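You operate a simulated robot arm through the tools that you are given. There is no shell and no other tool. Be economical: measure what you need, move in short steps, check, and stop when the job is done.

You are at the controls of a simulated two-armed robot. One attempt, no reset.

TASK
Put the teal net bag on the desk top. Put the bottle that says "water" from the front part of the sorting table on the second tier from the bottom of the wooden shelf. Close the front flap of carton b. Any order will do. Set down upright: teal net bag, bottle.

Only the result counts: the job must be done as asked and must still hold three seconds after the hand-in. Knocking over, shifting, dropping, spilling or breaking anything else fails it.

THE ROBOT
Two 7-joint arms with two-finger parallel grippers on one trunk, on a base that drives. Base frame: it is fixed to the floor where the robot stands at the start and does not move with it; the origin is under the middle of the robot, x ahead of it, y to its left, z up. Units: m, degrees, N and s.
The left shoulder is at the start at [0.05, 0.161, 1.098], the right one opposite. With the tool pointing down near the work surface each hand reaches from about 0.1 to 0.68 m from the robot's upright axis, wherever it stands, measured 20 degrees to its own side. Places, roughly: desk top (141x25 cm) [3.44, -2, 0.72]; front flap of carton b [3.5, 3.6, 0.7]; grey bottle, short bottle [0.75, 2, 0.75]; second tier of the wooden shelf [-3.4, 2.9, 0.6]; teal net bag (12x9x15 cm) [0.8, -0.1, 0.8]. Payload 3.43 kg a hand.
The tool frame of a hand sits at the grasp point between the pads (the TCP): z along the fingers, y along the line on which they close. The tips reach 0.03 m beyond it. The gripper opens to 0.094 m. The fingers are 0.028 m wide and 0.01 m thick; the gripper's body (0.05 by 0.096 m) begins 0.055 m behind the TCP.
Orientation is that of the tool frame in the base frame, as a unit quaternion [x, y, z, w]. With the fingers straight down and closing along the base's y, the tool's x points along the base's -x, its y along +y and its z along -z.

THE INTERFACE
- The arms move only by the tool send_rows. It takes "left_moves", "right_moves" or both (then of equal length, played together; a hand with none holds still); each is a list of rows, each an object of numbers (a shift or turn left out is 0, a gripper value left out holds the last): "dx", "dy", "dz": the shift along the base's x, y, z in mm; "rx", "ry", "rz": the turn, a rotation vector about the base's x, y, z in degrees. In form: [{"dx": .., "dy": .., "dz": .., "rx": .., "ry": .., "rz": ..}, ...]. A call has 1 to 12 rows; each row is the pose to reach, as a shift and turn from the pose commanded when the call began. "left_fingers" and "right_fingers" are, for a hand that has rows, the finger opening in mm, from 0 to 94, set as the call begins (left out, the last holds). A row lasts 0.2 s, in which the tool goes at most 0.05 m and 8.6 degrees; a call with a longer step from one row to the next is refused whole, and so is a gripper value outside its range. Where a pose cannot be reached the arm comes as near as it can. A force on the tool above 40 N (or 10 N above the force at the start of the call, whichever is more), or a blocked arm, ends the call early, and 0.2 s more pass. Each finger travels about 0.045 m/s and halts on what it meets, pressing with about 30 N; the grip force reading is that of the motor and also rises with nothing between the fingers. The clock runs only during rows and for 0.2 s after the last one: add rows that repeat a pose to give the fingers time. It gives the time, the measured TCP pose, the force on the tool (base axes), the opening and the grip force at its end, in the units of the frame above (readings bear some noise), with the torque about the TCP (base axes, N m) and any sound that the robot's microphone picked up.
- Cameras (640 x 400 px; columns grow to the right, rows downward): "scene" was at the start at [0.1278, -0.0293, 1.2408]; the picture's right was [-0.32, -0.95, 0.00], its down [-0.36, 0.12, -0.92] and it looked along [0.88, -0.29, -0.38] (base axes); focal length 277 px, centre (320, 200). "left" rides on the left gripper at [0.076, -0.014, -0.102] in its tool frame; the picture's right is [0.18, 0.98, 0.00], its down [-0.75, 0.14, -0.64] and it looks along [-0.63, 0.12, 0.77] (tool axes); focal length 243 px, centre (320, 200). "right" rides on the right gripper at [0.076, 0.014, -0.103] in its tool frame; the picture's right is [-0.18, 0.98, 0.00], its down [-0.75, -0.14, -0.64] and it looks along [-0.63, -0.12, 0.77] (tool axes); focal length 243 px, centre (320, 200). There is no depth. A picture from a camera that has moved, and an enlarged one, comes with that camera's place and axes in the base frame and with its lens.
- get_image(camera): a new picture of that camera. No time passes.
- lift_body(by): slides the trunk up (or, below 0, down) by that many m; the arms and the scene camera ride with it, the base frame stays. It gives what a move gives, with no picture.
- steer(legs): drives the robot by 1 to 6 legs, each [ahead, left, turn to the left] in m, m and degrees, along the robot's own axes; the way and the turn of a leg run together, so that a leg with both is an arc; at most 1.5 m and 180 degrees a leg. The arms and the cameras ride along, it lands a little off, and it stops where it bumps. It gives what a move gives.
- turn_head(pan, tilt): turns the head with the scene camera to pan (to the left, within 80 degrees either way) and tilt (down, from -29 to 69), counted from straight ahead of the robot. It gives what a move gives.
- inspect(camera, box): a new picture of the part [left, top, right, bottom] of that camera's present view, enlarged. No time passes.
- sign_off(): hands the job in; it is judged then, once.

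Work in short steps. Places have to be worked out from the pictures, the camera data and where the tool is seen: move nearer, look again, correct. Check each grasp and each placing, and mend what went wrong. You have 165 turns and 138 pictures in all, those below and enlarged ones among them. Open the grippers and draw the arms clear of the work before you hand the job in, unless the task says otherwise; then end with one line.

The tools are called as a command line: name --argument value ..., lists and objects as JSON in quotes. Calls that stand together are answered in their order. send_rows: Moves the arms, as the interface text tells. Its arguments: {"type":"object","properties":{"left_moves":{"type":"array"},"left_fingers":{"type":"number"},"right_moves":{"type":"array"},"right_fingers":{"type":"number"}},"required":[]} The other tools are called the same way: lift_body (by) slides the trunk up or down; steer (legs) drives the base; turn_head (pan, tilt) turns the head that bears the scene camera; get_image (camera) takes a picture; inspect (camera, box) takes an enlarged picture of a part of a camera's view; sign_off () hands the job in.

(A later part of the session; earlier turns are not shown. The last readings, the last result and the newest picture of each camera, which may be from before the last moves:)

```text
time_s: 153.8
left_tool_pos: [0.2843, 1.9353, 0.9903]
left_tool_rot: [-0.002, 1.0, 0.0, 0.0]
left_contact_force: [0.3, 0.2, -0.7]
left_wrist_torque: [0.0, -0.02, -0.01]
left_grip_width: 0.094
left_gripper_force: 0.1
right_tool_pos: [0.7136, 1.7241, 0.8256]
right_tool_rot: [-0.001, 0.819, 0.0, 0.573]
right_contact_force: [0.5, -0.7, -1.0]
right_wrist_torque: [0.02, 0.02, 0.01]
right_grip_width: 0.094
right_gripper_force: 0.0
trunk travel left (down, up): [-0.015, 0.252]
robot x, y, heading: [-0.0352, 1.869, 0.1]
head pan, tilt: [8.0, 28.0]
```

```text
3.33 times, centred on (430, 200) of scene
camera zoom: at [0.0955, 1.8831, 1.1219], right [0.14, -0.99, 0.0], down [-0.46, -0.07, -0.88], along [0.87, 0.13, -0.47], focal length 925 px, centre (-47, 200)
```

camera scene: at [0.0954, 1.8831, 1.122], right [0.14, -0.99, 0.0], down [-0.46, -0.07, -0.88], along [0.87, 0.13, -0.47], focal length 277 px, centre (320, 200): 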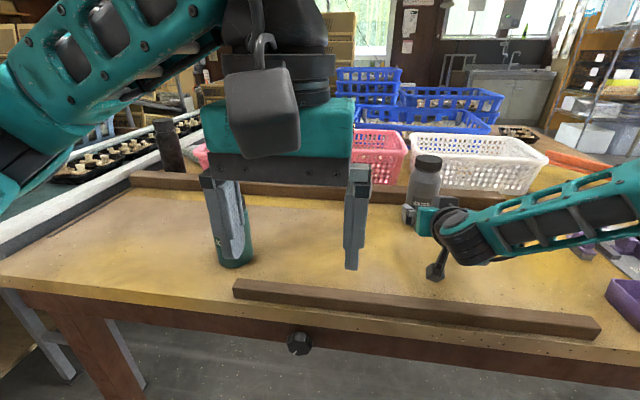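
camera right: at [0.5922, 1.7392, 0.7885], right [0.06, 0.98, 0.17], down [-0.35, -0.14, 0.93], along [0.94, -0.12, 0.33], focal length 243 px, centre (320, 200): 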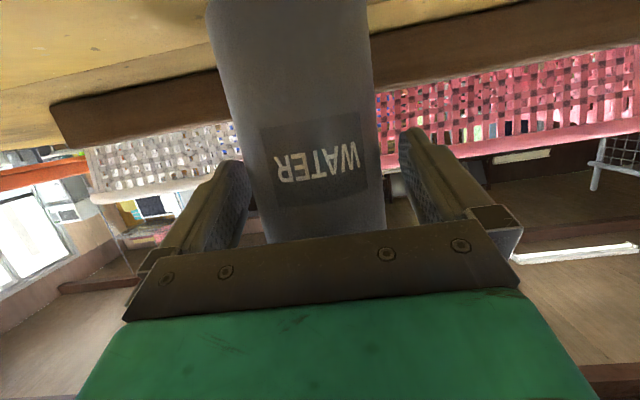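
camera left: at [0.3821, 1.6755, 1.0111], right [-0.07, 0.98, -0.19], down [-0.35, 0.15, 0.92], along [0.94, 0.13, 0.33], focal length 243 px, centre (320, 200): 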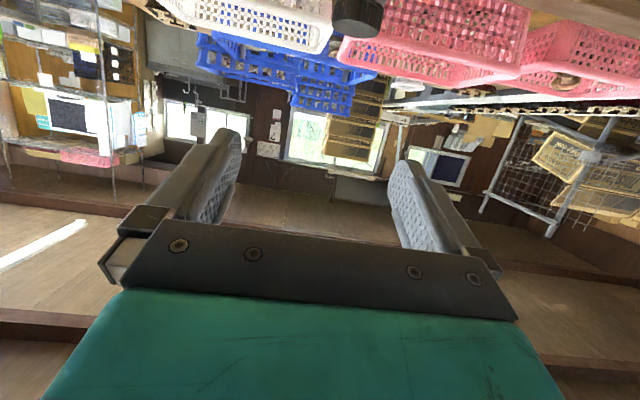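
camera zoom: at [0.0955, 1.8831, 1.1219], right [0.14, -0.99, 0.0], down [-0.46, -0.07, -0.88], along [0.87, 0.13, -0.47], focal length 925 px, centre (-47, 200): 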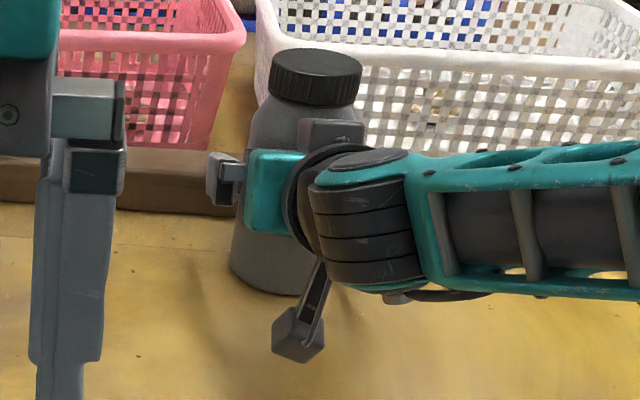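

The bottle is between the pads; I close.

send_rows --right_moves '[{"dx": 6}, {"dx": 6}, {"dx": 6}, {"dx": 6}, {"dx": 6}]' --right_fingers 40

send_rows --right_moves '[{"dz": 10}, {"dz": 20}, {"dz": 30}, {"dz": 30}]'

get_image --camera "right"

get_image --camera "scene"

```text
time_s: 155.0
left_tool_pos: [0.2842, 1.9354, 0.9876]
left_tool_rot: [-0.003, 1.0, -0.001, 0.0]
left_contact_force: [-1.3, 0.4, -0.1]
left_wrist_torque: [-0.03, 0.01, 0.01]
left_grip_width: 0.0942
left_gripper_force: 0.1
right_tool_pos: [0.7207, 1.7249, 0.8253]
right_tool_rot: [-0.002, 0.82, 0.001, 0.573]
right_contact_force: [-0.3, -0.6, 0.3]
right_wrist_torque: [0.0, -0.02, -0.01]
right_grip_width: 0.0745
right_gripper_force: 30.3
trunk travel left (down, up): [-0.015, 0.252]
robot x, y, heading: [-0.0333, 1.8689, 0.1]
head pan, tilt: [8.0, 28.0]
```

```text
time_s: 156.0
left_tool_pos: [0.2847, 1.935, 0.9881]
left_tool_rot: [-0.002, 1.0, -0.001, 0.0]
left_contact_force: [0.1, -0.6, 0.2]
left_wrist_torque: [-0.02, -0.01, -0.04]
left_grip_width: 0.0939
left_gripper_force: 0.0
right_tool_pos: [0.7199, 1.7251, 0.8558]
right_tool_rot: [-0.002, 0.819, 0.001, 0.574]
right_contact_force: [0.2, 0.0, -0.7]
right_wrist_torque: [0.04, 0.02, -0.02]
right_grip_width: 0.0745
right_gripper_force: 30.3
trunk travel left (down, up): [-0.015, 0.252]
robot x, y, heading: [-0.0365, 1.868, 0.4]
head pan, tilt: [8.0, 28.0]
```

```text
78 pictures are left
camera right: at [0.5978, 1.7391, 0.8185], right [0.06, 0.98, 0.17], down [-0.35, -0.14, 0.93], along [0.94, -0.12, 0.33], focal length 243 px, centre (320, 200)
```

right: 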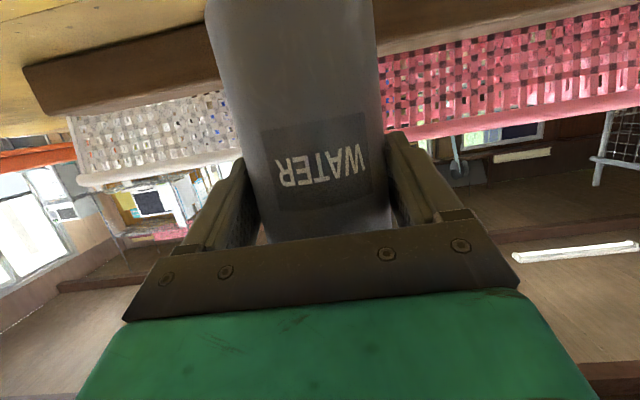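

```text
77 pictures are left
camera scene: at [0.0956, 1.8831, 1.1219], right [0.14, -0.99, 0.0], down [-0.46, -0.07, -0.88], along [0.87, 0.13, -0.47], focal length 277 px, centre (320, 200)
```

scene: 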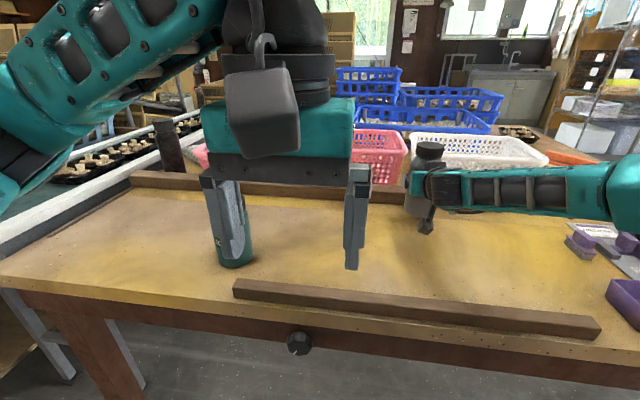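

Bottle held (74.5 mm, 30 N). I raise the trunk, draw the hand in, back away, and turn toward the wooden shelf.

lift_body --by 0.15

send_rows --right_moves '[{"dx": -30}, {"dx": -60}, {"dx": -90}, {"dx": -120}, {"dx": -150}, {"dx": -180}]'

steer --legs '[[-0.9, 0.2, 0], [0, 0, 90]]'

turn_head --pan 75 --tilt 12

get_image --camera "scene"

turn_head --pan -50 --tilt 15

get_image --camera "scene"

```text
time_s: 157.7
left_tool_pos: [0.2842, 1.9358, 1.1392]
left_tool_rot: [-0.004, 1.0, -0.002, 0.0]
left_contact_force: [0.3, 0.6, 0.9]
left_wrist_torque: [-0.02, -0.02, -0.02]
left_grip_width: 0.0939
left_gripper_force: 0.0
right_tool_pos: [0.7203, 1.7252, 1.0058]
right_tool_rot: [-0.002, 0.819, 0.001, 0.574]
right_contact_force: [0.7, -0.3, -1.2]
right_wrist_torque: [0.01, -0.01, 0.0]
right_grip_width: 0.0745
right_gripper_force: 30.4
trunk travel left (down, up): [-0.165, 0.102]
robot x, y, heading: [-0.0354, 1.869, -0.0]
head pan, tilt: [8.0, 28.0]
```

```text
time_s: 159.1
left_tool_pos: [0.2832, 1.9349, 1.1385]
left_tool_rot: [-0.004, 1.0, -0.001, 0.0]
left_contact_force: [0.1, 0.5, 0.0]
left_wrist_torque: [0.0, 0.01, 0.02]
left_grip_width: 0.0941
left_gripper_force: 0.2
right_tool_pos: [0.539, 1.7246, 1.0056]
right_tool_rot: [0.0, 0.819, 0.0, 0.574]
right_contact_force: [0.7, -1.0, -1.0]
right_wrist_torque: [-0.01, -0.01, -0.02]
right_grip_width: 0.0748
right_gripper_force: 30.4
trunk travel left (down, up): [-0.165, 0.102]
robot x, y, heading: [-0.0373, 1.8708, 0.2]
head pan, tilt: [8.0, 28.0]
```

```text
time_s: 167.7
left_tool_pos: [-0.9953, 2.3889, 1.1386]
left_tool_rot: [-0.703, 0.711, -0.001, 0.001]
left_contact_force: [0.7, -0.4, 1.0]
left_wrist_torque: [-0.01, -0.02, -0.03]
left_grip_width: 0.0939
left_gripper_force: 0.0
right_tool_pos: [-0.779, 2.6401, 1.0048]
right_tool_rot: [-0.575, 0.583, 0.403, 0.409]
right_contact_force: [0.6, -0.3, -1.4]
right_wrist_torque: [-0.01, -0.02, -0.01]
right_grip_width: 0.0748
right_gripper_force: 29.7
trunk travel left (down, up): [-0.165, 0.102]
robot x, y, heading: [-0.9336, 2.0676, 89.0]
head pan, tilt: [8.0, 28.0]
```

```text
time_s: 169.1
left_tool_pos: [-0.9939, 2.3894, 1.1393]
left_tool_rot: [-0.703, 0.711, -0.001, 0.001]
left_contact_force: [-0.7, 0.1, -1.5]
left_wrist_torque: [-0.01, 0.0, -0.01]
left_grip_width: 0.0942
left_gripper_force: 0.0
right_tool_pos: [-0.7791, 2.6401, 1.005]
right_tool_rot: [-0.574, 0.583, 0.403, 0.409]
right_contact_force: [0.0, -0.6, -0.7]
right_wrist_torque: [0.0, -0.02, 0.01]
right_grip_width: 0.0745
right_gripper_force: 29.9
trunk travel left (down, up): [-0.165, 0.102]
robot x, y, heading: [-0.937, 2.0666, 89.0]
head pan, tilt: [75.0, 12.0]
```

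```text
76 pictures are left
camera scene: at [-1.0236, 2.1346, 1.2978], right [0.27, 0.96, 0.0], down [0.2, -0.06, -0.98], along [-0.94, 0.27, -0.21], focal length 277 px, centre (320, 200)
```

scene: 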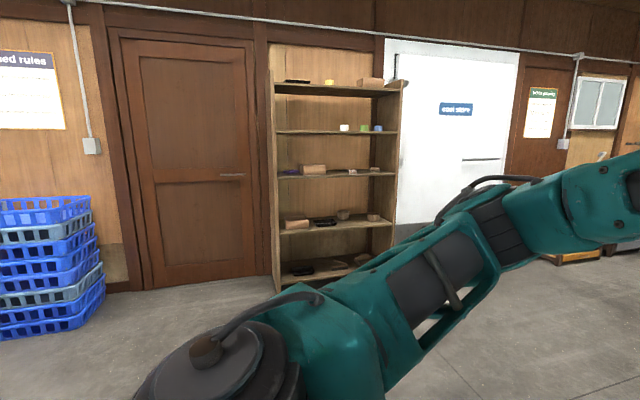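

```text
time_s: 171.2
left_tool_pos: [-0.9946, 2.3878, 1.1379]
left_tool_rot: [-0.703, 0.712, 0.0, 0.001]
left_contact_force: [-0.1, 0.8, -0.2]
left_wrist_torque: [-0.02, 0.0, 0.0]
left_grip_width: 0.0939
left_gripper_force: 0.0
right_tool_pos: [-0.7784, 2.6402, 1.004]
right_tool_rot: [-0.574, 0.584, 0.402, 0.409]
right_contact_force: [0.4, 1.2, -0.4]
right_wrist_torque: [0.0, -0.01, -0.03]
right_grip_width: 0.0746
right_gripper_force: 29.8
trunk travel left (down, up): [-0.165, 0.102]
robot x, y, heading: [-0.9364, 2.0701, 89.1]
head pan, tilt: [-50.0, 15.0]
```

```text
75 pictures are left
camera scene: at [-0.8615, 2.168, 1.293], right [0.63, -0.78, 0.0], down [-0.2, -0.16, -0.97], along [0.75, 0.61, -0.26], focal length 277 px, centre (320, 200)
```

scene: 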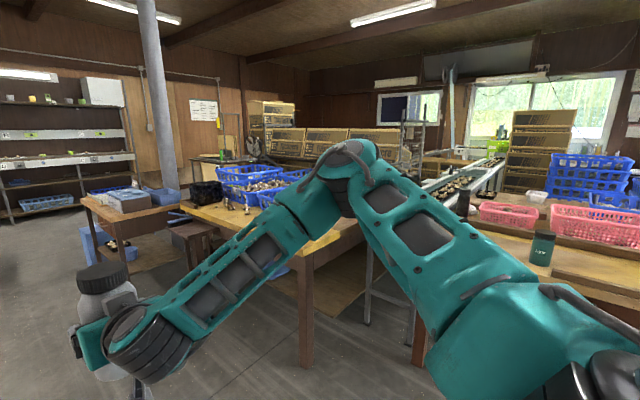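

The shelf front is about x -3.2, y 2.45–3.5, with the second tier some 0.4 m below the third. I turn to face it and drive nearer.

steer --legs '[[0, 0, 91], [1.25, -0.75, 0]]'

turn_head --pan 0 --tilt 30

get_image --camera "scene"

```text
time_s: 182.2
left_tool_pos: [-2.4901, 2.7694, 1.1377]
left_tool_rot: [1.0, -0.002, -0.001, 0.0]
left_contact_force: [0.4, 0.8, 0.2]
left_wrist_torque: [0.05, -0.02, 0.01]
left_grip_width: 0.094
left_gripper_force: 0.0
right_tool_pos: [-2.7439, 2.9825, 1.0047]
right_tool_rot: [0.819, -0.003, -0.574, -0.003]
right_contact_force: [-0.1, 0.2, -0.9]
right_wrist_torque: [0.03, -0.02, 0.01]
right_grip_width: 0.0746
right_gripper_force: 30.3
trunk travel left (down, up): [-0.165, 0.102]
robot x, y, heading: [-2.1724, 2.8318, 179.4]
head pan, tilt: [-50.0, 15.0]
```

```text
time_s: 183.4
left_tool_pos: [-2.4904, 2.7687, 1.1392]
left_tool_rot: [1.0, -0.002, 0.0, -0.002]
left_contact_force: [-0.1, -0.4, 0.2]
left_wrist_torque: [0.01, 0.0, 0.03]
left_grip_width: 0.094
left_gripper_force: 0.1
right_tool_pos: [-2.743, 2.9815, 1.0042]
right_tool_rot: [0.819, -0.003, -0.574, -0.003]
right_contact_force: [0.8, -0.6, -2.0]
right_wrist_torque: [0.03, -0.03, 0.02]
right_grip_width: 0.0748
right_gripper_force: 29.8
trunk travel left (down, up): [-0.165, 0.102]
robot x, y, heading: [-2.1717, 2.8319, 179.5]
head pan, tilt: [0.0, 30.0]
```

```text
74 pictures are left
camera scene: at [-2.3014, 2.8324, 1.2688], right [0.01, 1.0, 0.0], down [0.5, 0.0, -0.87], along [-0.87, 0.01, -0.5], focal length 277 px, centre (320, 200)
```

scene: 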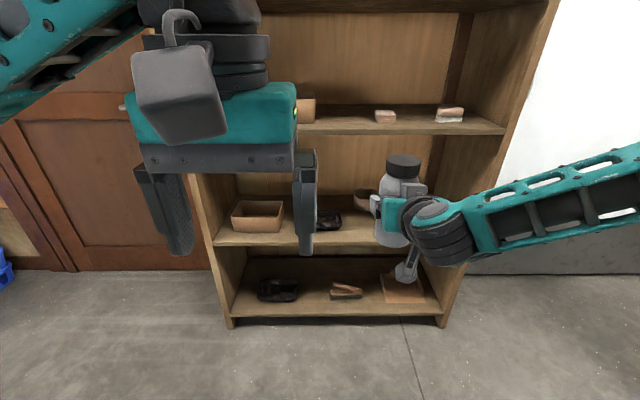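

The second tier's front edge is at x ≈ -3.22, z ≈ 0.53, with 0.48 m headroom. I lift the hand out of the line of sight to see what stands on the tier's right half.

send_rows --right_moves '[{"dz": 30, "dx": 20}, {"dz": 60, "dx": 40, "dy": 30}, {"dz": 90, "dx": 40, "dy": 60}, {"dz": 120, "dx": 40, "dy": 90}, {"dz": 150, "dx": 40, "dy": 120}]'

inspect --camera "scene" --box '[190, 100, 490, 290]'

```text
time_s: 184.6
left_tool_pos: [-2.4908, 2.7699, 1.1392]
left_tool_rot: [1.0, -0.003, 0.0, 0.0]
left_contact_force: [-0.2, -0.7, -0.4]
left_wrist_torque: [-0.02, 0.02, -0.02]
left_grip_width: 0.0941
left_gripper_force: 0.1
right_tool_pos: [-2.7036, 3.1011, 1.1556]
right_tool_rot: [0.819, -0.003, -0.574, -0.002]
right_contact_force: [-0.6, -0.6, -0.8]
right_wrist_torque: [-0.01, -0.01, 0.0]
right_grip_width: 0.0747
right_gripper_force: 30.1
trunk travel left (down, up): [-0.165, 0.102]
robot x, y, heading: [-2.1715, 2.8286, 179.6]
head pan, tilt: [0.0, 30.0]
```

```text
2.11 times, centred on (340, 195) of scene
camera zoom: at [-2.3012, 2.8327, 1.2688], right [0.01, 1.0, 0.0], down [0.5, 0.0, -0.87], along [-0.87, 0.01, -0.5], focal length 584 px, centre (278, 210)
```

zoom: 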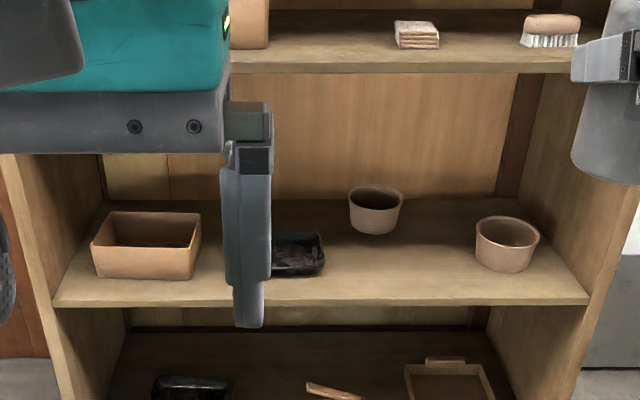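

The free spot is between the black tray, the round bowl at the back and the bowl at right: centre about [-3.30, 3.11], tier z ≈ 0.53. I lower the trunk and test in free air whether the arm gets low enough at long reach.

lift_body --by -0.16

send_rows --right_moves '[{"dx": -40}, {"dx": -80, "dz": -20}, {"dx": -120, "dz": -40}, {"dx": -160, "dz": -60}, {"dx": -200, "dz": -85}, {"dx": -230, "dz": -115}, {"dx": -240, "dz": -155}, {"dx": -240, "dz": -195}, {"dx": -240, "dz": -235}, {"dx": -240, "dz": -275}, {"dx": -240, "dz": -315}, {"dx": -240, "dz": -345}]'

get_image --camera "scene"

```text
time_s: 186.4
left_tool_pos: [-2.4896, 2.7691, 0.9788]
left_tool_rot: [1.0, -0.002, 0.0, -0.001]
left_contact_force: [0.5, -0.4, 0.4]
left_wrist_torque: [-0.01, -0.05, 0.01]
left_grip_width: 0.0941
left_gripper_force: 0.0
right_tool_pos: [-2.7038, 3.1021, 0.9951]
right_tool_rot: [0.82, -0.004, -0.573, -0.003]
right_contact_force: [0.3, 0.5, -0.4]
right_wrist_torque: [-0.05, -0.05, 0.0]
right_grip_width: 0.0746
right_gripper_force: 30.4
trunk travel left (down, up): [-0.005, 0.262]
robot x, y, heading: [-2.1702, 2.8287, 179.9]
head pan, tilt: [0.0, 30.0]
```

```text
time_s: 189.0
left_tool_pos: [-2.4909, 2.7703, 0.9791]
left_tool_rot: [1.0, -0.002, 0.0, -0.002]
left_contact_force: [0.3, 0.8, -0.4]
left_wrist_torque: [0.0, 0.04, 0.03]
left_grip_width: 0.0939
left_gripper_force: 0.0
right_tool_pos: [-2.9388, 3.1008, 0.6625]
right_tool_rot: [0.819, -0.005, -0.574, -0.003]
right_contact_force: [0.4, 0.0, -2.0]
right_wrist_torque: [0.01, 0.0, 0.01]
right_grip_width: 0.0745
right_gripper_force: 30.2
right hand out of reach, approached as far as the arm can: row 10, 12
trunk travel left (down, up): [-0.005, 0.262]
robot x, y, heading: [-2.1742, 2.8297, 179.5]
head pan, tilt: [0.0, 30.0]
```

```text
72 pictures are left
camera scene: at [-2.3012, 2.8326, 1.1088], right [0.01, 1.0, 0.0], down [0.5, 0.0, -0.87], along [-0.87, 0.01, -0.5], focal length 277 px, centre (320, 200)
```

scene: 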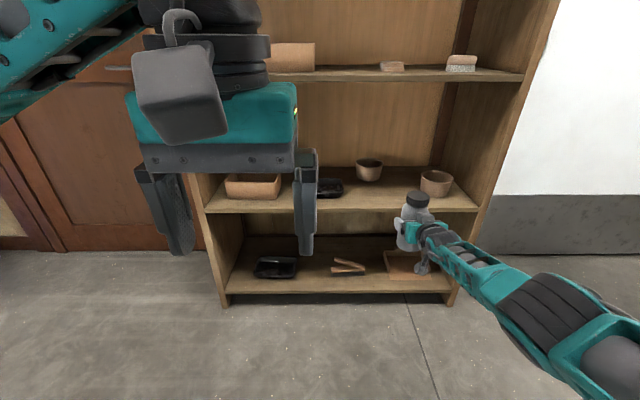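

It got to z 0.66; from two camera heights the tier is at z ≈ 0.52, x ≈ -3.23, so I need about 0.60. I test a bit longer reach.

send_rows --right_moves '[{"dx": -20, "dz": 10}, {"dx": -40, "dz": 0}, {"dx": -50, "dz": -20}, {"dx": -50, "dz": -45}, {"dx": -50, "dz": -60}]'

```text
time_s: 190.2
left_tool_pos: [-2.4899, 2.7693, 0.9787]
left_tool_rot: [1.0, -0.002, 0.0, 0.0]
left_contact_force: [0.7, -0.3, -0.1]
left_wrist_torque: [-0.01, 0.01, -0.04]
left_grip_width: 0.0939
left_gripper_force: 0.0
right_tool_pos: [-2.943, 3.1008, 0.6682]
right_tool_rot: [0.819, -0.004, -0.574, -0.004]
right_contact_force: [-1.0, 0.1, -1.4]
right_wrist_torque: [-0.03, 0.01, -0.01]
right_grip_width: 0.0746
right_gripper_force: 30.1
right hand out of reach, approached as far as the arm can: row 1, 2, 3, 4, 5
trunk travel left (down, up): [-0.005, 0.262]
robot x, y, heading: [-2.1729, 2.8296, 179.8]
head pan, tilt: [0.0, 30.0]
```

That's the arm's full extension. A different yaw of the hand (harmless for the round bottle) and a slightly shorter reach may allow a lower pose; I test that here.

send_rows --right_moves '[{"dx": 10, "rz": 8}, {"dx": 20, "rz": 16}, {"dx": 30, "rz": 24}, {"dx": 40, "rz": 30}, {"dx": 40, "dz": -20, "rz": 30}, {"dx": 40, "dz": -40, "rz": 30}, {"dx": 40, "dz": -60, "rz": 30}, {"dx": 40, "dz": -70, "rz": 30}]'

get_image --camera "scene"

```text
time_s: 192.0
left_tool_pos: [-2.491, 2.7689, 0.9781]
left_tool_rot: [1.0, -0.003, 0.0, 0.0]
left_contact_force: [0.4, 0.3, -0.1]
left_wrist_torque: [-0.06, -0.04, -0.03]
left_grip_width: 0.0941
left_gripper_force: 0.0
right_tool_pos: [-2.8818, 3.0901, 0.6174]
right_tool_rot: [0.793, 0.207, -0.555, 0.145]
right_contact_force: [-0.8, 1.1, 0.7]
right_wrist_torque: [0.04, -0.06, 0.08]
right_grip_width: 0.0743
right_gripper_force: 30.0
right hand out of reach, approached as far as the arm can: row 5, 6, 7, 8
trunk travel left (down, up): [-0.005, 0.262]
robot x, y, heading: [-2.172, 2.8311, 179.3]
head pan, tilt: [0.0, 30.0]
```

```text
71 pictures are left
camera scene: at [-2.302, 2.833, 1.1085], right [0.01, 1.0, 0.0], down [0.5, 0.0, -0.87], along [-0.87, 0.01, -0.5], focal length 277 px, centre (320, 200)
```

scene: 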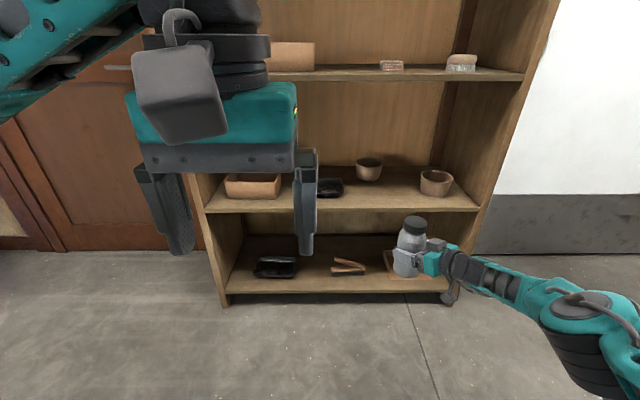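

Better: z 0.617 at this pose. I nudge a little closer and yaw a bit more to get to 0.59.

send_rows --right_moves '[{"dx": 10, "rz": 8}, {"dx": 20, "rz": 12}, {"dx": 30, "rz": 15, "dz": -5}, {"dx": 30, "rz": 15, "dz": -15}, {"dx": 30, "rz": 15, "dz": -25}, {"dx": 30, "rz": 15, "dz": -32}]'

```text
time_s: 193.4
left_tool_pos: [-2.4905, 2.7696, 0.9787]
left_tool_rot: [1.0, -0.002, 0.0, -0.001]
left_contact_force: [-0.3, 0.1, 0.1]
left_wrist_torque: [0.03, -0.01, 0.03]
left_grip_width: 0.0943
left_gripper_force: 0.0
right_tool_pos: [-2.8357, 3.0814, 0.6036]
right_tool_rot: [0.758, 0.311, -0.53, 0.218]
right_contact_force: [0.0, -0.1, -1.0]
right_wrist_torque: [0.0, -0.01, 0.01]
right_grip_width: 0.0747
right_gripper_force: 30.4
right hand out of reach, approached as far as the arm can: row 1, 2, 3, 4, 5, 6
trunk travel left (down, up): [-0.005, 0.262]
robot x, y, heading: [-2.1733, 2.8335, 179.6]
head pan, tilt: [0.0, 30.0]
```

Down to 0.604. One more nudge the same way.

send_rows --right_moves '[{"dx": 15, "rz": 8}, {"dx": 30, "rz": 15}, {"dx": 30, "rz": 15, "dz": -10}, {"dx": 30, "rz": 15, "dz": -20}, {"dx": 30, "rz": 15, "dz": -25}]'

get_image --camera "scene"

```text
time_s: 194.6
left_tool_pos: [-2.4913, 2.7685, 0.979]
left_tool_rot: [1.0, -0.002, 0.0, -0.001]
left_contact_force: [-0.2, -0.6, 0.3]
left_wrist_torque: [-0.04, -0.02, 0.02]
left_grip_width: 0.0937
left_gripper_force: 0.0
right_tool_pos: [-2.7878, 3.0746, 0.5967]
right_tool_rot: [0.711, 0.407, -0.498, 0.284]
right_contact_force: [0.4, -0.3, -1.6]
right_wrist_torque: [0.02, 0.03, -0.01]
right_grip_width: 0.0745
right_gripper_force: 30.1
right hand out of reach, approached as far as the arm can: row 1, 2, 3, 4, 5
trunk travel left (down, up): [-0.005, 0.262]
robot x, y, heading: [-2.1694, 2.8292, 179.6]
head pan, tilt: [0.0, 30.0]
```

```text
70 pictures are left
camera scene: at [-2.3014, 2.8324, 1.1088], right [0.01, 1.0, 0.0], down [0.5, 0.0, -0.87], along [-0.87, 0.01, -0.5], focal length 277 px, centre (320, 200)
```

scene: 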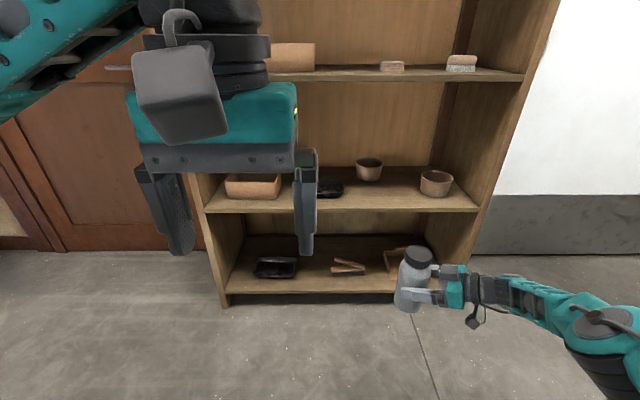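

With yaw 60° it reaches 0.597. I can turn the base instead to keep the hand pointing into the shelf. I test whether shifting sideways lowers it further.

send_rows --right_moves '[{"dy": 30, "dz": 0}, {"dy": 60, "dz": -10}, {"dy": 60, "dz": -25}, {"dy": 60, "dz": -35}]'

send_rows --right_moves '[{"dx": 20, "dz": 0}, {"dx": 40, "dz": -10}, {"dx": 60, "dz": -20}, {"dx": 60, "dz": -35}]'

```text
time_s: 195.6
left_tool_pos: [-2.4906, 2.7682, 0.9784]
left_tool_rot: [1.0, -0.003, 0.001, -0.002]
left_contact_force: [-0.4, 0.2, 0.1]
left_wrist_torque: [0.0, 0.0, -0.01]
left_grip_width: 0.0938
left_gripper_force: 0.1
right_tool_pos: [-2.7757, 3.1067, 0.5979]
right_tool_rot: [0.712, 0.406, -0.499, 0.284]
right_contact_force: [0.3, -0.7, -1.0]
right_wrist_torque: [0.04, 0.01, -0.01]
right_grip_width: 0.0745
right_gripper_force: 29.7
right hand out of reach, approached as far as the arm can: row 1, 2, 3, 4
trunk travel left (down, up): [-0.005, 0.262]
robot x, y, heading: [-2.1688, 2.8302, 179.6]
head pan, tilt: [0.0, 30.0]
```

```text
time_s: 196.6
left_tool_pos: [-2.4902, 2.7694, 0.979]
left_tool_rot: [1.0, -0.003, 0.0, -0.001]
left_contact_force: [0.3, 0.4, 0.0]
left_wrist_torque: [-0.03, 0.01, 0.0]
left_grip_width: 0.0942
left_gripper_force: 0.0
right_tool_pos: [-2.7158, 3.1073, 0.5647]
right_tool_rot: [0.711, 0.406, -0.499, 0.284]
right_contact_force: [-0.5, -0.1, -1.8]
right_wrist_torque: [0.01, -0.04, -0.01]
right_grip_width: 0.0748
right_gripper_force: 29.2
trunk travel left (down, up): [-0.005, 0.262]
robot x, y, heading: [-2.1698, 2.8301, 179.4]
head pan, tilt: [0.0, 30.0]
```

All reachable there down to 0.565. That pose points too far sideways, so I test the compromise: yaw 30°, reach 0.63 m.

send_rows --right_moves '[{"rz": -8, "dz": 10, "dx": -20}, {"rz": -16, "dz": 20, "dx": -40}, {"rz": -24, "dz": 30, "dx": -60}, {"rz": -30, "dz": 30, "dx": -80}, {"rz": -30, "dz": 20, "dx": -80}, {"rz": -30, "dz": 10, "dx": -80}]'

```text
time_s: 198.0
left_tool_pos: [-2.4906, 2.769, 0.9787]
left_tool_rot: [1.0, -0.003, 0.0, -0.001]
left_contact_force: [0.5, -0.3, -0.8]
left_wrist_torque: [-0.03, 0.03, -0.02]
left_grip_width: 0.094
left_gripper_force: 0.1
right_tool_pos: [-2.7956, 3.1071, 0.5735]
right_tool_rot: [0.792, 0.209, -0.554, 0.146]
right_contact_force: [-0.2, 0.1, -0.6]
right_wrist_torque: [0.01, 0.03, 0.0]
right_grip_width: 0.0745
right_gripper_force: 29.8
trunk travel left (down, up): [-0.005, 0.262]
robot x, y, heading: [-2.1709, 2.8301, 179.5]
head pan, tilt: [0.0, 30.0]
```

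That pose works (z 0.57, yaw 30°). I raise the bottle to 0.66 so its bottom clears the tier, and look before driving in.

send_rows --right_moves '[{"dz": 30}, {"dz": 60}, {"dz": 87}]'

steer --legs '[[0.3, 0, 0]]'

turn_head --pan -15 --tilt 35

get_image --camera "scene"

get_image --camera "right"

```text
time_s: 198.8
left_tool_pos: [-2.4897, 2.7692, 0.9792]
left_tool_rot: [1.0, -0.003, 0.0, -0.001]
left_contact_force: [-0.3, 0.9, -1.2]
left_wrist_torque: [0.02, 0.0, 0.01]
left_grip_width: 0.094
left_gripper_force: 0.1
right_tool_pos: [-2.7954, 3.1083, 0.6595]
right_tool_rot: [0.792, 0.209, -0.555, 0.146]
right_contact_force: [0.3, 0.4, -1.2]
right_wrist_torque: [0.01, -0.03, -0.02]
right_grip_width: 0.0749
right_gripper_force: 29.6
trunk travel left (down, up): [-0.005, 0.262]
robot x, y, heading: [-2.1712, 2.8311, 179.7]
head pan, tilt: [0.0, 30.0]
```

```text
time_s: 200.8
left_tool_pos: [-2.7858, 2.7712, 0.9793]
left_tool_rot: [1.0, -0.003, 0.0, -0.001]
left_contact_force: [-0.8, -0.5, -0.8]
left_wrist_torque: [0.02, 0.0, -0.01]
left_grip_width: 0.0941
left_gripper_force: 0.1
right_tool_pos: [-3.0915, 3.1101, 0.6591]
right_tool_rot: [0.792, 0.209, -0.555, 0.146]
right_contact_force: [0.0, -0.6, -0.9]
right_wrist_torque: [0.02, 0.0, 0.01]
right_grip_width: 0.0747
right_gripper_force: 30.4
trunk travel left (down, up): [-0.005, 0.262]
robot x, y, heading: [-2.4658, 2.8346, 179.5]
head pan, tilt: [0.0, 30.0]
```

```text
time_s: 201.6
left_tool_pos: [-2.7864, 2.7718, 0.9796]
left_tool_rot: [1.0, -0.003, 0.0, -0.001]
left_contact_force: [-0.5, 0.5, 0.0]
left_wrist_torque: [-0.03, -0.01, 0.0]
left_grip_width: 0.094
left_gripper_force: 0.0
right_tool_pos: [-3.0918, 3.1107, 0.6597]
right_tool_rot: [0.792, 0.208, -0.555, 0.145]
right_contact_force: [-0.9, -0.2, -1.1]
right_wrist_torque: [0.0, -0.03, 0.0]
right_grip_width: 0.0744
right_gripper_force: 29.6
trunk travel left (down, up): [-0.005, 0.262]
robot x, y, heading: [-2.4637, 2.8323, 179.5]
head pan, tilt: [-15.0, 35.0]
```

```text
69 pictures are left
camera scene: at [-2.5916, 2.8577, 1.101], right [0.27, 0.96, 0.0], down [0.55, -0.15, -0.82], along [-0.79, 0.22, -0.57], focal length 277 px, centre (320, 200)
```

scene: 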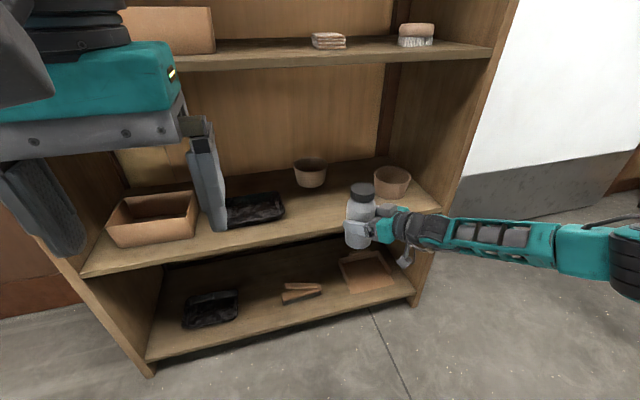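

```text
68 pictures are left
camera right: at [-2.978, 3.1585, 0.6222], right [0.43, -0.89, 0.17], down [0.23, 0.29, 0.93], along [-0.87, -0.36, 0.33], focal length 243 px, centre (320, 200)
```

right: 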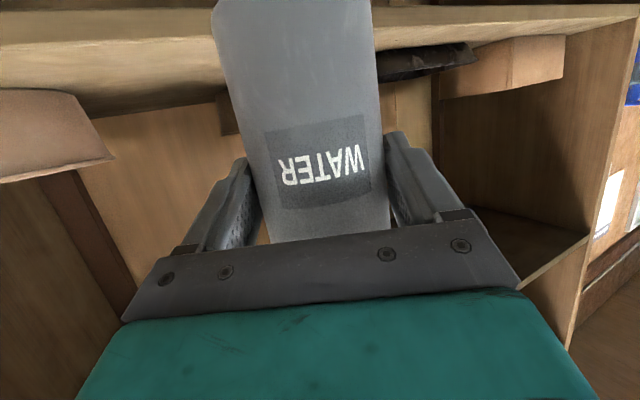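

The slot is free and the bottle clears the tier's edge. I drive in 0.225 m.

steer --legs '[[0.225, 0, 0]]'

get_image --camera "scene"

get_image --camera "right"

```text
time_s: 203.3
left_tool_pos: [-3.0082, 2.7742, 0.9786]
left_tool_rot: [1.0, -0.003, 0.0, -0.001]
left_contact_force: [0.2, 1.0, -0.1]
left_wrist_torque: [0.03, 0.01, 0.0]
left_grip_width: 0.0941
left_gripper_force: 0.1
right_tool_pos: [-3.3124, 3.1129, 0.6592]
right_tool_rot: [0.792, 0.208, -0.555, 0.145]
right_contact_force: [-0.3, -0.6, -1.9]
right_wrist_torque: [0.01, 0.0, 0.0]
right_grip_width: 0.0745
right_gripper_force: 29.8
trunk travel left (down, up): [-0.005, 0.262]
robot x, y, heading: [-2.6869, 2.8338, 179.4]
head pan, tilt: [-15.0, 35.0]
```

```text
67 pictures are left
camera scene: at [-2.8127, 2.8598, 1.1009], right [0.27, 0.96, 0.0], down [0.55, -0.15, -0.82], along [-0.79, 0.22, -0.57], focal length 277 px, centre (320, 200)
```

scene: 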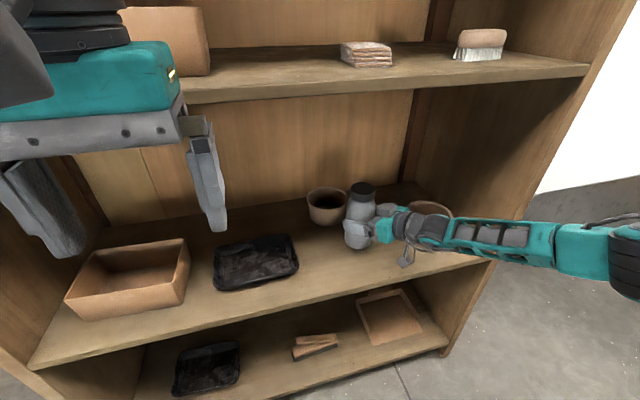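

```text
66 pictures are left
camera right: at [-3.1991, 3.1604, 0.6222], right [0.43, -0.89, 0.17], down [0.23, 0.29, 0.93], along [-0.87, -0.36, 0.33], focal length 243 px, centre (320, 200)
```

right: 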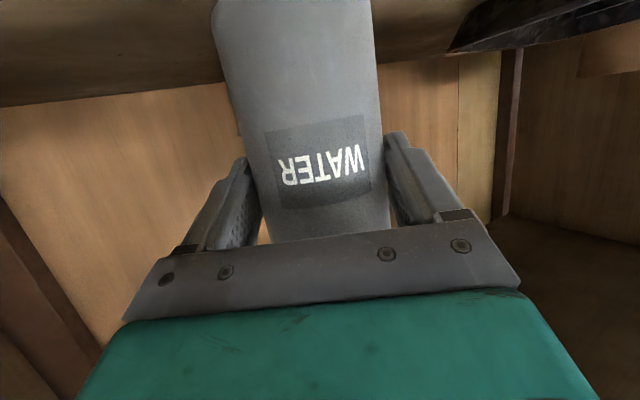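

The bottle hangs in the slot with no contact. I lower in small steps, watching the force.

send_rows --right_moves '[{"dz": -6}, {"dz": -12}, {"dz": -18}, {"dz": -24}]'

inspect --camera "scene" --box '[280, 160, 460, 290]'

```text
time_s: 204.3
left_tool_pos: [-3.0062, 2.7742, 0.9792]
left_tool_rot: [1.0, -0.002, -0.002, -0.001]
left_contact_force: [-0.2, 0.4, 0.5]
left_wrist_torque: [0.01, -0.02, 0.01]
left_grip_width: 0.0938
left_gripper_force: 0.1
right_tool_pos: [-3.3139, 3.1129, 0.6436]
right_tool_rot: [0.788, 0.208, -0.56, 0.146]
right_contact_force: [0.4, 3.0, 22.8]
right_wrist_torque: [0.03, -0.2, 0.01]
right_grip_width: 0.0747
right_gripper_force: 29.9
trunk travel left (down, up): [-0.005, 0.262]
robot x, y, heading: [-2.6897, 2.8368, 179.5]
head pan, tilt: [-15.0, 35.0]
```

```text
3.08 times, centred on (370, 225) of scene
camera zoom: at [-2.8107, 2.8591, 1.1018], right [0.27, 0.96, 0.0], down [0.55, -0.15, -0.82], along [-0.79, 0.22, -0.57], focal length 854 px, centre (166, 123)
```

zoom: 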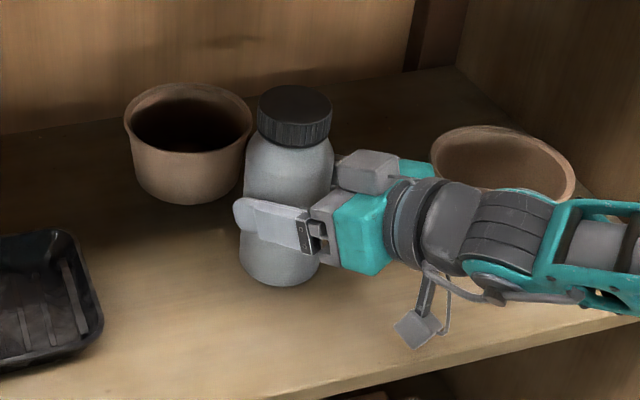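

Contact at z 0.644 (23 N): the bottle is on the tier, well clear of the bowls and the edge. I relieve the push and open.

send_rows --right_moves '[{"dz": 6}, {"dz": 7}, {"dz": 7}]'

send_rows --right_moves '[{}, {}, {}, {}]' --right_fingers 94

inspect --camera "scene" --box '[280, 160, 460, 290]'

get_image --camera "right"

```text
time_s: 205.1
left_tool_pos: [-3.0066, 2.774, 0.978]
left_tool_rot: [1.0, -0.003, 0.0, -0.001]
left_contact_force: [-0.2, -0.1, -0.6]
left_wrist_torque: [-0.01, 0.0, -0.02]
left_grip_width: 0.0941
left_gripper_force: 0.1
right_tool_pos: [-3.3129, 3.1122, 0.6445]
right_tool_rot: [0.792, 0.209, -0.555, 0.145]
right_contact_force: [-4.4, -0.8, 10.0]
right_wrist_torque: [-0.37, 0.58, -0.11]
right_grip_width: 0.0747
right_gripper_force: 29.7
trunk travel left (down, up): [-0.005, 0.262]
robot x, y, heading: [-2.6866, 2.837, 179.3]
head pan, tilt: [-15.0, 35.0]
```

```text
time_s: 206.1
left_tool_pos: [-3.0073, 2.7739, 0.9783]
left_tool_rot: [1.0, -0.003, 0.0, -0.001]
left_contact_force: [-0.4, 0.2, -0.1]
left_wrist_torque: [0.0, 0.05, -0.02]
left_grip_width: 0.0942
left_gripper_force: 0.0
right_tool_pos: [-3.3126, 3.1139, 0.6423]
right_tool_rot: [0.792, 0.209, -0.555, 0.146]
right_contact_force: [-0.3, -0.4, 0.3]
right_wrist_torque: [0.01, -0.01, -0.03]
right_grip_width: 0.094
right_gripper_force: 0.1
trunk travel left (down, up): [-0.005, 0.262]
robot x, y, heading: [-2.6889, 2.8368, 179.5]
head pan, tilt: [-15.0, 35.0]
```

```text
3.08 times, centred on (370, 225) of scene
camera zoom: at [-2.8126, 2.8597, 1.101], right [0.27, 0.96, 0.0], down [0.55, -0.15, -0.82], along [-0.79, 0.22, -0.57], focal length 854 px, centre (166, 123)
```

zoom: 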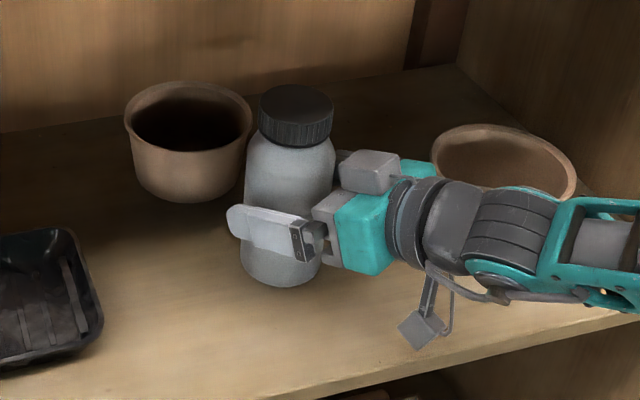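

```text
63 pictures are left
camera right: at [-3.1991, 3.1607, 0.6051], right [0.43, -0.89, 0.17], down [0.23, 0.29, 0.93], along [-0.87, -0.36, 0.33], focal length 243 px, centre (320, 200)
```

right: 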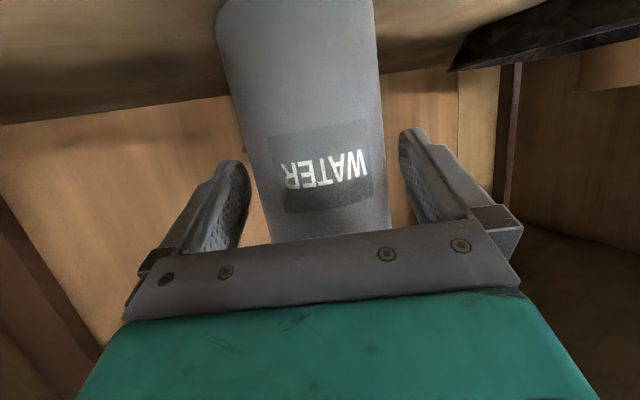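

Bottle stands upright and free. I withdraw the hand straight back along its own axis.

send_rows --right_moves '[{"dx": 17, "dy": 10}, {"dx": 35, "dy": 20}, {"dx": 52, "dy": 30}, {"dx": 78, "dy": 45}, {"dx": 104, "dy": 60}, {"dx": 130, "dy": 65}]'

steer --legs '[[-0.35, 0, 0]]'

get_image --camera "scene"

```text
time_s: 207.5
left_tool_pos: [-3.0063, 2.7745, 0.9781]
left_tool_rot: [1.0, -0.003, -0.001, 0.0]
left_contact_force: [0.4, -0.7, -1.2]
left_wrist_torque: [0.01, 0.0, 0.02]
left_grip_width: 0.0937
left_gripper_force: 0.1
right_tool_pos: [-3.1819, 3.1765, 0.6434]
right_tool_rot: [0.792, 0.209, -0.555, 0.145]
right_contact_force: [-0.4, 0.6, -0.2]
right_wrist_torque: [0.01, -0.01, -0.02]
right_grip_width: 0.0938
right_gripper_force: 0.0
trunk travel left (down, up): [-0.005, 0.262]
robot x, y, heading: [-2.6854, 2.8374, 179.6]
head pan, tilt: [-15.0, 35.0]
```

```text
time_s: 209.8
left_tool_pos: [-2.6604, 2.7708, 0.9791]
left_tool_rot: [1.0, -0.002, 0.0, -0.001]
left_contact_force: [0.9, -0.8, 0.4]
left_wrist_torque: [0.02, -0.01, -0.01]
left_grip_width: 0.094
left_gripper_force: 0.0
right_tool_pos: [-2.8368, 3.1732, 0.6426]
right_tool_rot: [0.792, 0.209, -0.554, 0.146]
right_contact_force: [0.4, -0.1, 0.0]
right_wrist_torque: [-0.02, 0.04, 0.01]
right_grip_width: 0.0941
right_gripper_force: 0.1
trunk travel left (down, up): [-0.005, 0.262]
robot x, y, heading: [-2.3392, 2.8309, 179.6]
head pan, tilt: [-15.0, 35.0]
```

```text
62 pictures are left
camera scene: at [-2.4654, 2.8567, 1.101], right [0.27, 0.96, 0.0], down [0.55, -0.15, -0.82], along [-0.79, 0.22, -0.57], focal length 277 px, centre (320, 200)
```

scene: 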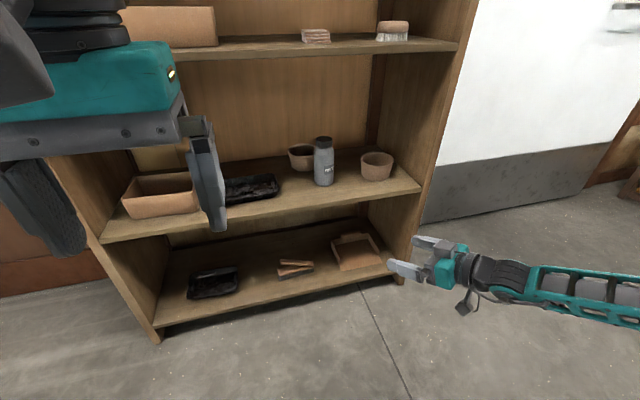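

The bottle stands on the second tier. I raise the trunk and fold the right hand up and in, then turn around to look for a way to carton b.

lift_body --by 0.16

send_rows --right_moves '[{"dz": 40, "dx": -20}, {"dz": 80, "dx": -20, "dy": -20, "rz": -8}, {"dz": 120, "dx": -20, "dy": -40, "rz": -16}, {"dz": 160, "dx": -20, "dy": -60, "rz": -24}, {"dz": 200, "dx": -20, "dy": -80, "rz": -30}, {"dz": 230, "dx": 0, "dy": -100, "rz": -30}, {"dz": 250, "dx": 20, "dy": -120, "rz": -30}]'

steer --legs '[[-0.3, 0, 0], [0, 0, -120]]'

turn_head --pan -50 --tilt 12

get_image --camera "scene"

```text
time_s: 211.6
left_tool_pos: [-2.6594, 2.7709, 1.1393]
left_tool_rot: [1.0, -0.002, 0.0, -0.001]
left_contact_force: [-0.3, -0.6, -1.0]
left_wrist_torque: [0.02, 0.01, -0.01]
left_grip_width: 0.0938
left_gripper_force: 0.1
right_tool_pos: [-2.8362, 3.1744, 0.8025]
right_tool_rot: [0.792, 0.209, -0.555, 0.146]
right_contact_force: [-0.9, -0.2, -0.5]
right_wrist_torque: [0.0, 0.01, -0.02]
right_grip_width: 0.094
right_gripper_force: 0.1
trunk travel left (down, up): [-0.165, 0.102]
robot x, y, heading: [-2.3425, 2.8348, 179.6]
head pan, tilt: [-15.0, 35.0]
```

```text
time_s: 213.2
left_tool_pos: [-2.661, 2.771, 1.1388]
left_tool_rot: [1.0, -0.002, 0.0, -0.001]
left_contact_force: [0.0, -0.2, 0.1]
left_wrist_torque: [-0.03, 0.01, 0.0]
left_grip_width: 0.0939
left_gripper_force: 0.1
right_tool_pos: [-2.8241, 3.0519, 1.0606]
right_tool_rot: [0.813, 0.004, -0.582, 0.023]
right_contact_force: [0.2, -2.6, -1.4]
right_wrist_torque: [0.12, 0.08, -0.21]
right_grip_width: 0.0942
right_gripper_force: 0.1
right hand out of reach, approached as far as the arm can: row 5, 6, 7
trunk travel left (down, up): [-0.165, 0.102]
robot x, y, heading: [-2.3376, 2.8321, 179.5]
head pan, tilt: [-15.0, 35.0]
```

```text
time_s: 220.3
left_tool_pos: [-1.9255, 3.1361, 1.1388]
left_tool_rot: [-0.49, 0.872, -0.001, 0.001]
left_contact_force: [0.8, 0.3, 0.1]
left_wrist_torque: [0.03, -0.01, -0.01]
left_grip_width: 0.0939
left_gripper_force: 0.2
right_tool_pos: [-1.607, 3.1338, 1.053]
right_tool_rot: [-0.42, 0.702, 0.297, 0.492]
right_contact_force: [0.5, 0.5, 0.0]
right_wrist_torque: [0.02, 0.02, 0.02]
right_grip_width: 0.094
right_gripper_force: 0.0
trunk travel left (down, up): [-0.165, 0.102]
robot x, y, heading: [-2.0375, 2.8304, 58.6]
head pan, tilt: [-15.0, 35.0]
```

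```text
time_s: 221.3
left_tool_pos: [-1.9261, 3.1361, 1.1394]
left_tool_rot: [-0.491, 0.871, -0.001, 0.001]
left_contact_force: [0.1, -0.5, -0.4]
left_wrist_torque: [0.01, 0.01, -0.01]
left_grip_width: 0.0941
left_gripper_force: 0.0
right_tool_pos: [-1.6072, 3.1349, 1.0528]
right_tool_rot: [-0.42, 0.703, 0.297, 0.492]
right_contact_force: [0.1, -0.4, -0.8]
right_wrist_torque: [0.02, 0.01, -0.01]
right_grip_width: 0.094
right_gripper_force: 0.0
trunk travel left (down, up): [-0.165, 0.102]
robot x, y, heading: [-2.0374, 2.8283, 58.6]
head pan, tilt: [-50.0, 12.0]
```

```text
61 pictures are left
camera scene: at [-1.9252, 2.8789, 1.2978], right [0.15, -0.99, 0.0], down [-0.21, -0.03, -0.98], along [0.97, 0.15, -0.21], focal length 277 px, centre (320, 200)
```

scene: 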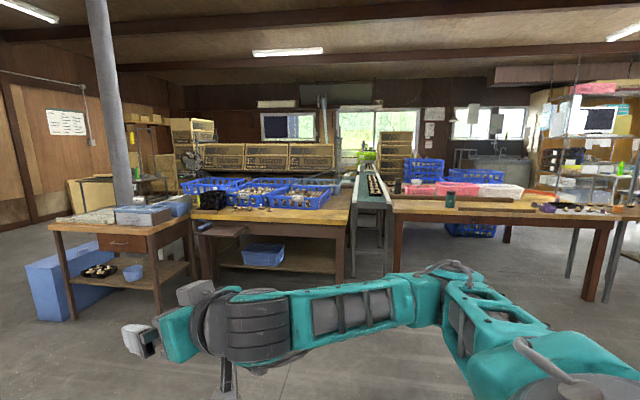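

I look further left for a route around the far tables.

turn_head --pan 5 --tilt 15

get_image --camera "scene"

turn_head --pan -24 --tilt 15

get_image --camera "scene"

```text
time_s: 222.6
left_tool_pos: [-1.9252, 3.1365, 1.1377]
left_tool_rot: [-0.49, 0.872, 0.0, 0.001]
left_contact_force: [-0.2, 0.2, 0.3]
left_wrist_torque: [0.03, -0.02, -0.02]
left_grip_width: 0.0939
left_gripper_force: 0.1
right_tool_pos: [-1.6063, 3.1341, 1.0525]
right_tool_rot: [-0.419, 0.702, 0.297, 0.493]
right_contact_force: [-0.8, -0.4, 0.1]
right_wrist_torque: [-0.02, 0.0, 0.02]
right_grip_width: 0.0936
right_gripper_force: 0.0
trunk travel left (down, up): [-0.165, 0.102]
robot x, y, heading: [-2.0421, 2.8331, 58.3]
head pan, tilt: [5.0, 15.0]
```

```text
60 pictures are left
camera scene: at [-1.9756, 2.9486, 1.293], right [0.89, -0.45, 0.0], down [-0.12, -0.23, -0.97], along [0.43, 0.86, -0.26], focal length 277 px, centre (320, 200)
```

scene: 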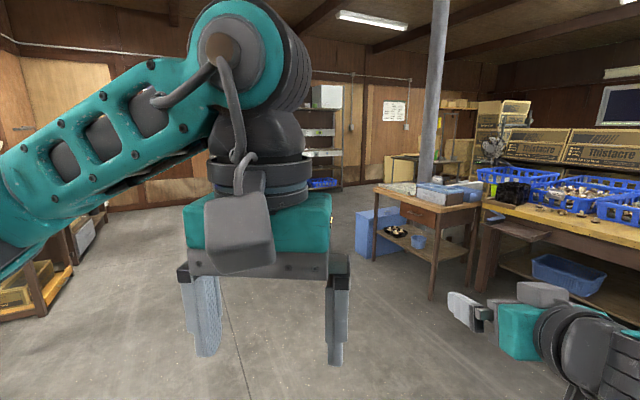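

```text
time_s: 223.5
left_tool_pos: [-1.9264, 3.1368, 1.1391]
left_tool_rot: [-0.49, 0.872, -0.001, 0.0]
left_contact_force: [-0.7, -0.1, -0.2]
left_wrist_torque: [0.01, -0.02, -0.04]
left_grip_width: 0.0938
left_gripper_force: 0.0
right_tool_pos: [-1.6065, 3.1329, 1.0524]
right_tool_rot: [-0.42, 0.702, 0.298, 0.493]
right_contact_force: [-0.5, -0.2, -0.1]
right_wrist_torque: [-0.03, 0.0, -0.02]
right_grip_width: 0.0939
right_gripper_force: 0.1
trunk travel left (down, up): [-0.165, 0.102]
robot x, y, heading: [-2.0354, 2.8336, 58.8]
head pan, tilt: [-24.0, 15.0]
```

```text
59 pictures are left
camera scene: at [-1.9404, 2.918, 1.293], right [0.57, -0.82, 0.0], down [-0.21, -0.15, -0.97], along [0.8, 0.55, -0.26], focal length 277 px, centre (320, 200)
```

scene: 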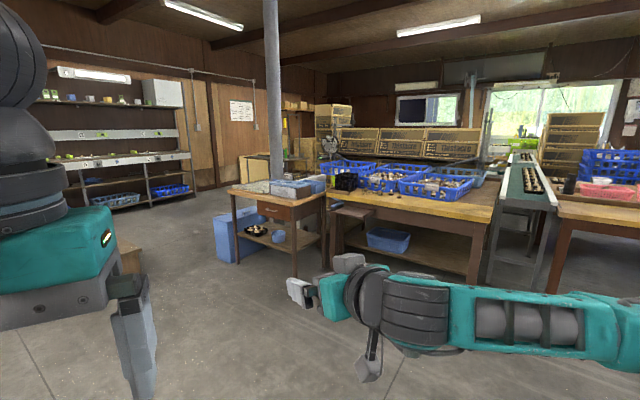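

There seems to be an open lane past the blue bin toward the far side. I drive up closer and look again.

steer --legs '[[1.4, 0.15, 0]]'

turn_head --pan -5 --tilt 20

get_image --camera "scene"

```text
time_s: 230.5
left_tool_pos: [-1.338, 4.4181, 1.1409]
left_tool_rot: [-0.499, 0.867, -0.001, 0.001]
left_contact_force: [0.1, 0.1, -0.1]
left_wrist_torque: [0.02, -0.03, -0.03]
left_grip_width: 0.0942
left_gripper_force: 0.1
right_tool_pos: [-1.0179, 4.4219, 1.0531]
right_tool_rot: [-0.427, 0.698, 0.302, 0.49]
right_contact_force: [0.9, -0.3, -0.7]
right_wrist_torque: [-0.03, -0.02, -0.04]
right_grip_width: 0.0938
right_gripper_force: 0.1
trunk travel left (down, up): [-0.165, 0.102]
robot x, y, heading: [-1.4416, 4.1101, 59.4]
head pan, tilt: [-24.0, 15.0]
```

```text
time_s: 231.3
left_tool_pos: [-1.3388, 4.418, 1.1385]
left_tool_rot: [-0.498, 0.867, -0.001, 0.0]
left_contact_force: [-0.2, 0.4, -0.5]
left_wrist_torque: [-0.01, -0.03, 0.02]
left_grip_width: 0.0939
left_gripper_force: 0.2
right_tool_pos: [-1.0191, 4.4218, 1.0529]
right_tool_rot: [-0.427, 0.698, 0.302, 0.49]
right_contact_force: [-0.4, 0.1, 0.1]
right_wrist_torque: [-0.02, 0.0, 0.0]
right_grip_width: 0.0939
right_gripper_force: 0.1
trunk travel left (down, up): [-0.165, 0.102]
robot x, y, heading: [-1.4417, 4.1067, 59.5]
head pan, tilt: [-5.0, 20.0]
```

```text
58 pictures are left
camera scene: at [-1.3699, 4.2204, 1.2848], right [0.82, -0.58, 0.0], down [-0.2, -0.28, -0.94], along [0.54, 0.77, -0.34], focal length 277 px, centre (320, 200)
```

scene: 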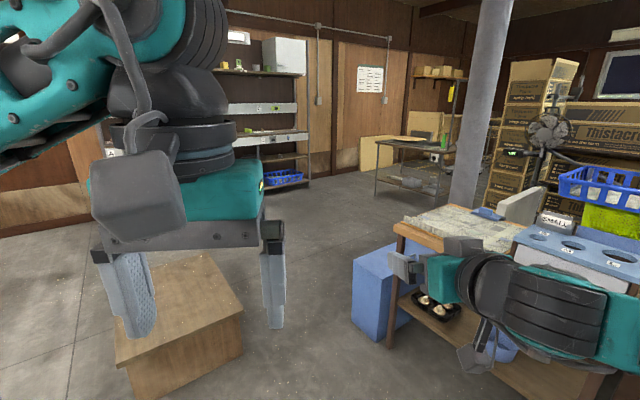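

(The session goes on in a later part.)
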